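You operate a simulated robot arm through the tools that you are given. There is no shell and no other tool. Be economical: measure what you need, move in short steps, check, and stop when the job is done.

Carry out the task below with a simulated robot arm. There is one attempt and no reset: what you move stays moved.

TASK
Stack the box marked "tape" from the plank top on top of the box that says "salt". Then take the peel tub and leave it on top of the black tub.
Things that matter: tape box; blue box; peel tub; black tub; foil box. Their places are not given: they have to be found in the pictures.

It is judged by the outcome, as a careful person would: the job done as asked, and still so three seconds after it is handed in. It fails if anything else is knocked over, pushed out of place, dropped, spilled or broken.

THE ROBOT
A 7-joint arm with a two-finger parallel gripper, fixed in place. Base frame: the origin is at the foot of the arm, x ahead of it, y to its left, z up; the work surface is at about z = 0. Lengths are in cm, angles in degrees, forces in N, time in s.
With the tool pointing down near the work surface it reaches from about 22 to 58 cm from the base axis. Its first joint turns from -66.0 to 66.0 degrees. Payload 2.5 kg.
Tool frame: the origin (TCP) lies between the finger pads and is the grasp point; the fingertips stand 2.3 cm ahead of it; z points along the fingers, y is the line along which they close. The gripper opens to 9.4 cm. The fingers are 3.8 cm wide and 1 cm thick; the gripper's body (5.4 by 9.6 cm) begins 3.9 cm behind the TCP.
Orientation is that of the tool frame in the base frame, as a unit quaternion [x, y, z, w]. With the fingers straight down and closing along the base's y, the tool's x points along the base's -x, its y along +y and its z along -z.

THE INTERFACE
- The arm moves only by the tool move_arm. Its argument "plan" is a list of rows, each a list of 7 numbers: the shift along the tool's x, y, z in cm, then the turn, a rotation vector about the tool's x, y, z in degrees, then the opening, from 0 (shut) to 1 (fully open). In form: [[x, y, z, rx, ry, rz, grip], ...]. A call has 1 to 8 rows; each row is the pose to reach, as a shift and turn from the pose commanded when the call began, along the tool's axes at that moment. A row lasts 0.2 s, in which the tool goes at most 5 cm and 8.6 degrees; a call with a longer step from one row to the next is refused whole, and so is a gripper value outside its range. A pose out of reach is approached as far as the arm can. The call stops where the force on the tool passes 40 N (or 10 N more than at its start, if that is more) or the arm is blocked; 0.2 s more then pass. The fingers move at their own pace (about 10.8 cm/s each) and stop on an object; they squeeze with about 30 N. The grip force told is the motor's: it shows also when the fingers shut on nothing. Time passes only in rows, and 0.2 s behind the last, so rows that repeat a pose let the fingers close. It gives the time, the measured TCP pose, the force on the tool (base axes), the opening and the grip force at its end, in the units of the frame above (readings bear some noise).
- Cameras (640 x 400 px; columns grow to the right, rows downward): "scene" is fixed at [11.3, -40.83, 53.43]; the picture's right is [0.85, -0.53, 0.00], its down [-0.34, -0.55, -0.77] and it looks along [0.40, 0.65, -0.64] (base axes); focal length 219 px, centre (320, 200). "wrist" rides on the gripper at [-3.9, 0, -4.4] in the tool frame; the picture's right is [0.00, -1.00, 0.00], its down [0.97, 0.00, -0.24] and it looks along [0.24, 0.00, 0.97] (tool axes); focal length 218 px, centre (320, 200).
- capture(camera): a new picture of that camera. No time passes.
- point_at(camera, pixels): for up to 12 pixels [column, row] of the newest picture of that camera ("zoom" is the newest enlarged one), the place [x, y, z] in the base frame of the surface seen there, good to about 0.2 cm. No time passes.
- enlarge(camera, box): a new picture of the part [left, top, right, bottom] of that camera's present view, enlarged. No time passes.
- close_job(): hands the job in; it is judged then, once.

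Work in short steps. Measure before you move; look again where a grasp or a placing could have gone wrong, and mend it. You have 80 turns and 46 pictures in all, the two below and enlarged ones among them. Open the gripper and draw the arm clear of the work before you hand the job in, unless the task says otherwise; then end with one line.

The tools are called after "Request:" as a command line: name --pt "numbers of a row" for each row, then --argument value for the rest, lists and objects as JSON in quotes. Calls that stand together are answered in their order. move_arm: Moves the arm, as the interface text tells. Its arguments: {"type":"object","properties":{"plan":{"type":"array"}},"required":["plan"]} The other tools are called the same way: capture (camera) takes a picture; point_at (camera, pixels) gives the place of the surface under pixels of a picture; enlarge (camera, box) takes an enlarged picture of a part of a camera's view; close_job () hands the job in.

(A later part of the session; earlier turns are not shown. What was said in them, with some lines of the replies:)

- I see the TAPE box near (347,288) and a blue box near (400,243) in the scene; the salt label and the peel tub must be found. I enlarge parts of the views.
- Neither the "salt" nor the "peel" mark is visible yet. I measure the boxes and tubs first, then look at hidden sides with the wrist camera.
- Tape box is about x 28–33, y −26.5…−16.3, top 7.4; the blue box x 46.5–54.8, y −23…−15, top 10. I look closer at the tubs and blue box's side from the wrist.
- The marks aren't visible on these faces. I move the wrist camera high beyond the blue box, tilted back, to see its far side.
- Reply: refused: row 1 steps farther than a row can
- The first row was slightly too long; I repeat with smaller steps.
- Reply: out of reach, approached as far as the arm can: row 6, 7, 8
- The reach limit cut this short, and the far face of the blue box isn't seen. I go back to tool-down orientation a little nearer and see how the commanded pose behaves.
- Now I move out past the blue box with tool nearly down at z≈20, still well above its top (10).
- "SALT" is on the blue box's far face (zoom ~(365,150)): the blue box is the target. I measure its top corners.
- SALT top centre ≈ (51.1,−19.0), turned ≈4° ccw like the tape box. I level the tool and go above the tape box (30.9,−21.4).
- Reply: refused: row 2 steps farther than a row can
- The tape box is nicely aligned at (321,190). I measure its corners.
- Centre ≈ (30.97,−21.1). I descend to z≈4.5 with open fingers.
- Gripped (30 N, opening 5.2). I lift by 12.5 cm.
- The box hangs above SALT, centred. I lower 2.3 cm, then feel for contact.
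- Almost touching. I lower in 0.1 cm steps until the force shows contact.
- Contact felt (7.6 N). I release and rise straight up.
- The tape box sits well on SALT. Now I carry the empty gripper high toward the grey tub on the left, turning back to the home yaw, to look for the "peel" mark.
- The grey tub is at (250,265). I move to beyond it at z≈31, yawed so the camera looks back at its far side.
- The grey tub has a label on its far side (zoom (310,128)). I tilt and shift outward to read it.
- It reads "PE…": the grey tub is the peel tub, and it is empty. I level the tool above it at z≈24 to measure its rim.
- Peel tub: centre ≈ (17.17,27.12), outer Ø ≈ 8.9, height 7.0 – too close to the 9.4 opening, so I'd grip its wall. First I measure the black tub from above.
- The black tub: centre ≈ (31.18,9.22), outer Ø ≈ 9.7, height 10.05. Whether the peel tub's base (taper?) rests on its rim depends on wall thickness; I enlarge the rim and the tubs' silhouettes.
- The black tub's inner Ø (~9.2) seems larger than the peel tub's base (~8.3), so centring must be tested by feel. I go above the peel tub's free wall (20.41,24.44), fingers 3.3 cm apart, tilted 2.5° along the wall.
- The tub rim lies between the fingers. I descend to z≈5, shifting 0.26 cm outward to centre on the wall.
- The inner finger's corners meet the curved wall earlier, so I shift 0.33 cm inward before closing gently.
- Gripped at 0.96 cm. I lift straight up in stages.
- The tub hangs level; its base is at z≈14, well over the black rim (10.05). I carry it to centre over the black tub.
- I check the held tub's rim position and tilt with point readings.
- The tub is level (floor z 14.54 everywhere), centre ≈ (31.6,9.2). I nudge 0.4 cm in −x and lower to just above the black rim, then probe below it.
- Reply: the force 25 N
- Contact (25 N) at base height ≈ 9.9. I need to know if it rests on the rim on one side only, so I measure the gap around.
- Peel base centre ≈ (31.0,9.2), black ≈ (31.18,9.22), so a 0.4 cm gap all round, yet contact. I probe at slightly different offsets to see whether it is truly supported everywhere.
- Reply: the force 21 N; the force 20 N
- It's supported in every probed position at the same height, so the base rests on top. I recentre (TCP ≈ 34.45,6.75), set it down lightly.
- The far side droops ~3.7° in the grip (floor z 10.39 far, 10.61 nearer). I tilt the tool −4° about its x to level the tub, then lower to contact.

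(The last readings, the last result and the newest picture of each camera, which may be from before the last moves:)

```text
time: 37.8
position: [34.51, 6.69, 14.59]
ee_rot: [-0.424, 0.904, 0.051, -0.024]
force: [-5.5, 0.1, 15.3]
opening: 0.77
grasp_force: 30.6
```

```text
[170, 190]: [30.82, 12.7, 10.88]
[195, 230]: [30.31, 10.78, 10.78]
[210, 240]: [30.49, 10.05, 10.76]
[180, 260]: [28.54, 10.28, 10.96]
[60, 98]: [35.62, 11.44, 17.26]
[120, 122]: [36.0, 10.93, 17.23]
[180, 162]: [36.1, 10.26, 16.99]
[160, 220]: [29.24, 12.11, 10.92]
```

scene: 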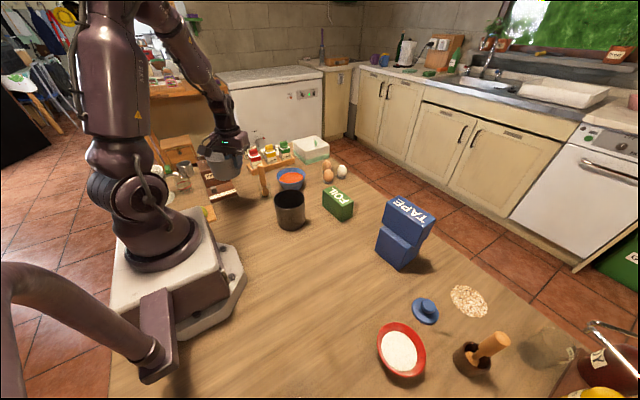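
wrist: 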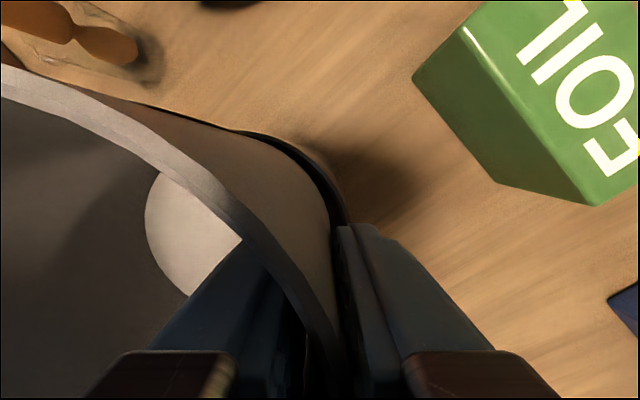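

Now it's slightly over-levelled (far side higher). I go back 2° and settle lightly, then check.

Request:
move_arm --pt "0 0 -0.15 1 0 0 0" --pt "0 0 -0.15 2 0 0 0" --pt "0 0 -0.05 2 0 0 0" --pt "0 0 -0.05 2 0 0 0"

Request:
enlarge --camera "scene" --box '[250, 150, 340, 240]'

```text
time: 38.8
position: [34.42, 6.66, 14.79]
ee_rot: [-0.424, 0.905, 0.036, -0.017]
force: [0.1, 0.4, -0.8]
opening: 0.76
grasp_force: 30.2
```

```text
4.44 times, centred on (295, 195) of scene
```

zoom: 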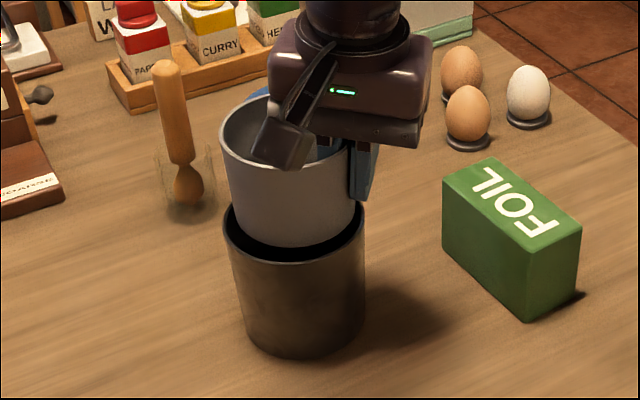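

Free of contact and level now. Scene readings put the peel tub ~0.4 cm too far from the camera, so I shift +0.35 along tool x and lower gently to contact.

Request:
move_arm --pt "0.35 0 -0.1 0 0 0 0" --pt "0.35 0 0 0 0 0 0" --pt "0.35 0 0.08 0 0 0 0" --pt "0.35 0 0.08 0 0 0 0"

```text
time: 39.8
position: [34.16, 6.45, 14.63]
ee_rot: [-0.425, 0.904, 0.035, -0.017]
force: [0.0, -0.2, 1.1]
opening: 0.74
grasp_force: 30.0
```

Request:
move_arm --pt "0 0 0.08 0 0 0 0" --pt "0 0 0.16 0 0 0 0" --pt "0 0 0.16 0 0 0 0"

Request:
capture --camera "wrist"

Request:
point_at --camera "wrist" --pixels '[[170, 190], [195, 230], [210, 240], [180, 260], [60, 98], [120, 122], [180, 162], [160, 220]]'

```text
time: 40.6
position: [34.25, 6.45, 14.58]
ee_rot: [-0.425, 0.904, 0.036, -0.015]
force: [-4.0, -1.2, 25.3]
opening: 0.74
grasp_force: 29.6
```

```text
6 pictures are left
```

wrist: 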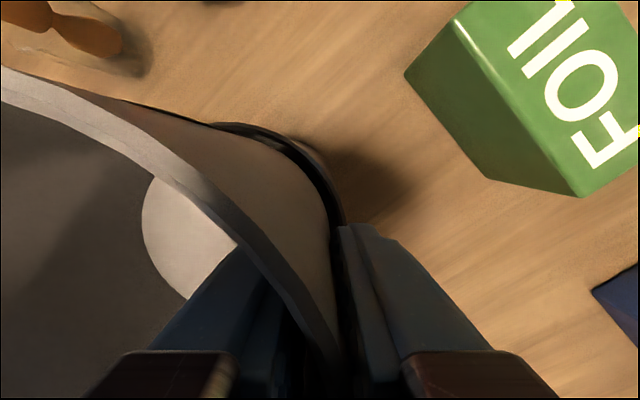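

```text
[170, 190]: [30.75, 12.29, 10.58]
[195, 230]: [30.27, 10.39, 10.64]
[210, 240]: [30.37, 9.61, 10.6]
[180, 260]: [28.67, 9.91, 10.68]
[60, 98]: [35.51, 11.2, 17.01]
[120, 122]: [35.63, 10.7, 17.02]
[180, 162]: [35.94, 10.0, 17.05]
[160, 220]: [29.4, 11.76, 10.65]
```

The tub now sits flat (floor z ≈10.6 everywhere, so base ≈10.1 = rim) with firm even contact. I ease the pressure and open the fingers gradually.

Request:
move_arm --pt "0 0 -0.1 0 0 0 0" --pt "0 0 -0.1 0 0 0 0.12" --pt "0 0 -0.1 0 0 0 0.2" --pt "0 0 -0.1 0 0 0 0.25" --pt "0 0 -0.1 0 0 0 0.25"

Request:
enlarge --camera "scene" --box '[250, 150, 340, 240]'

```text
time: 41.8
position: [34.24, 6.39, 14.56]
ee_rot: [-0.425, 0.904, 0.036, -0.017]
force: [-0.3, 0.2, 0.0]
opening: 2.36
grasp_force: 0.1
```

```text
4.44 times, centred on (295, 195) of scene
```

zoom: 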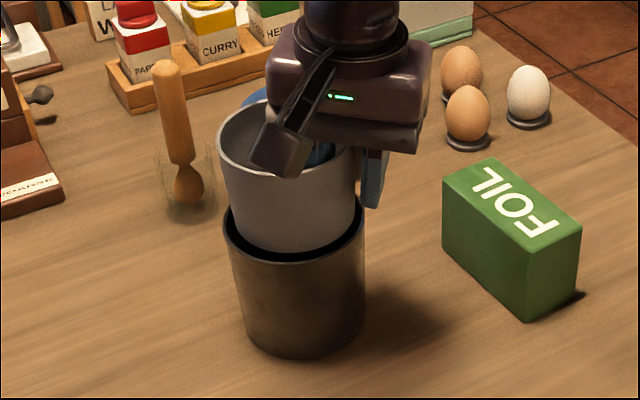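

The tub stays in place after release. I withdraw straight up along the fingers, then away.

Request:
move_arm --pt "0 0 -1.5 0 0 0 0.25" --pt "0 0 -4 0 0 0 0.25" --pt "0 0 -7 0 0 0 0.25" --pt "0 0 -11 0 0 0 0.25" --pt "0 0 -15 0 0 0 0.25" --pt "0 -3 -17 0 0 0 0.5" --pt "0 -7 -18 0 0 0 1" --pt "0 -11 -18 0 0 0 1"

Request:
capture --camera "scene"

Request:
enlarge --camera "scene" --box '[240, 150, 340, 240]'

```text
time: 43.6
position: [43.61, -1.39, 31.6]
ee_rot: [-0.426, 0.904, 0.036, -0.017]
force: [0.3, 0.1, 0.0]
opening: 9.39
grasp_force: 0.0
```

```text
4 pictures are left
```

scene: 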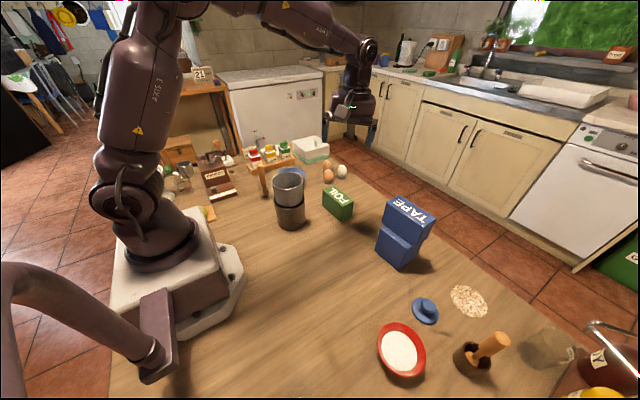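

```text
4.44 times, centred on (290, 195) of scene
```

zoom: 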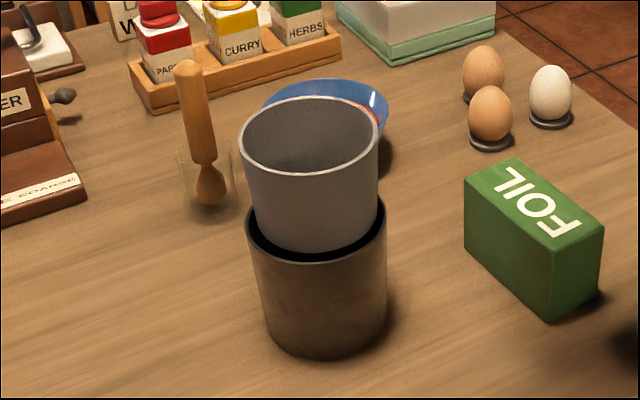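

Both stacks stand. I check the peel tub's rim is level.

Request:
point_at --camera "zoom" --pixels '[[241, 140], [308, 175], [377, 140], [305, 99], [310, 125], [312, 248], [312, 258]]'

```text
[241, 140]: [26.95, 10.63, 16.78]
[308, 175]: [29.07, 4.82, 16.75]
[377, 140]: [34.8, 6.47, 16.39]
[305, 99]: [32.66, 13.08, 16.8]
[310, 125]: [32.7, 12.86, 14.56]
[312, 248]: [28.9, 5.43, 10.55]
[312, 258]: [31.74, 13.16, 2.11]
```

The rim is level at z≈16.8, the arm is clear and the gripper is open, so I hand the job in.

Request:
close_job

```text
The job is handed in.
```

The tape box is stacked on the salt box, and the peel tub stands upright on top of the black tub. In the last pictures nothing else looked knocked over or out of place.
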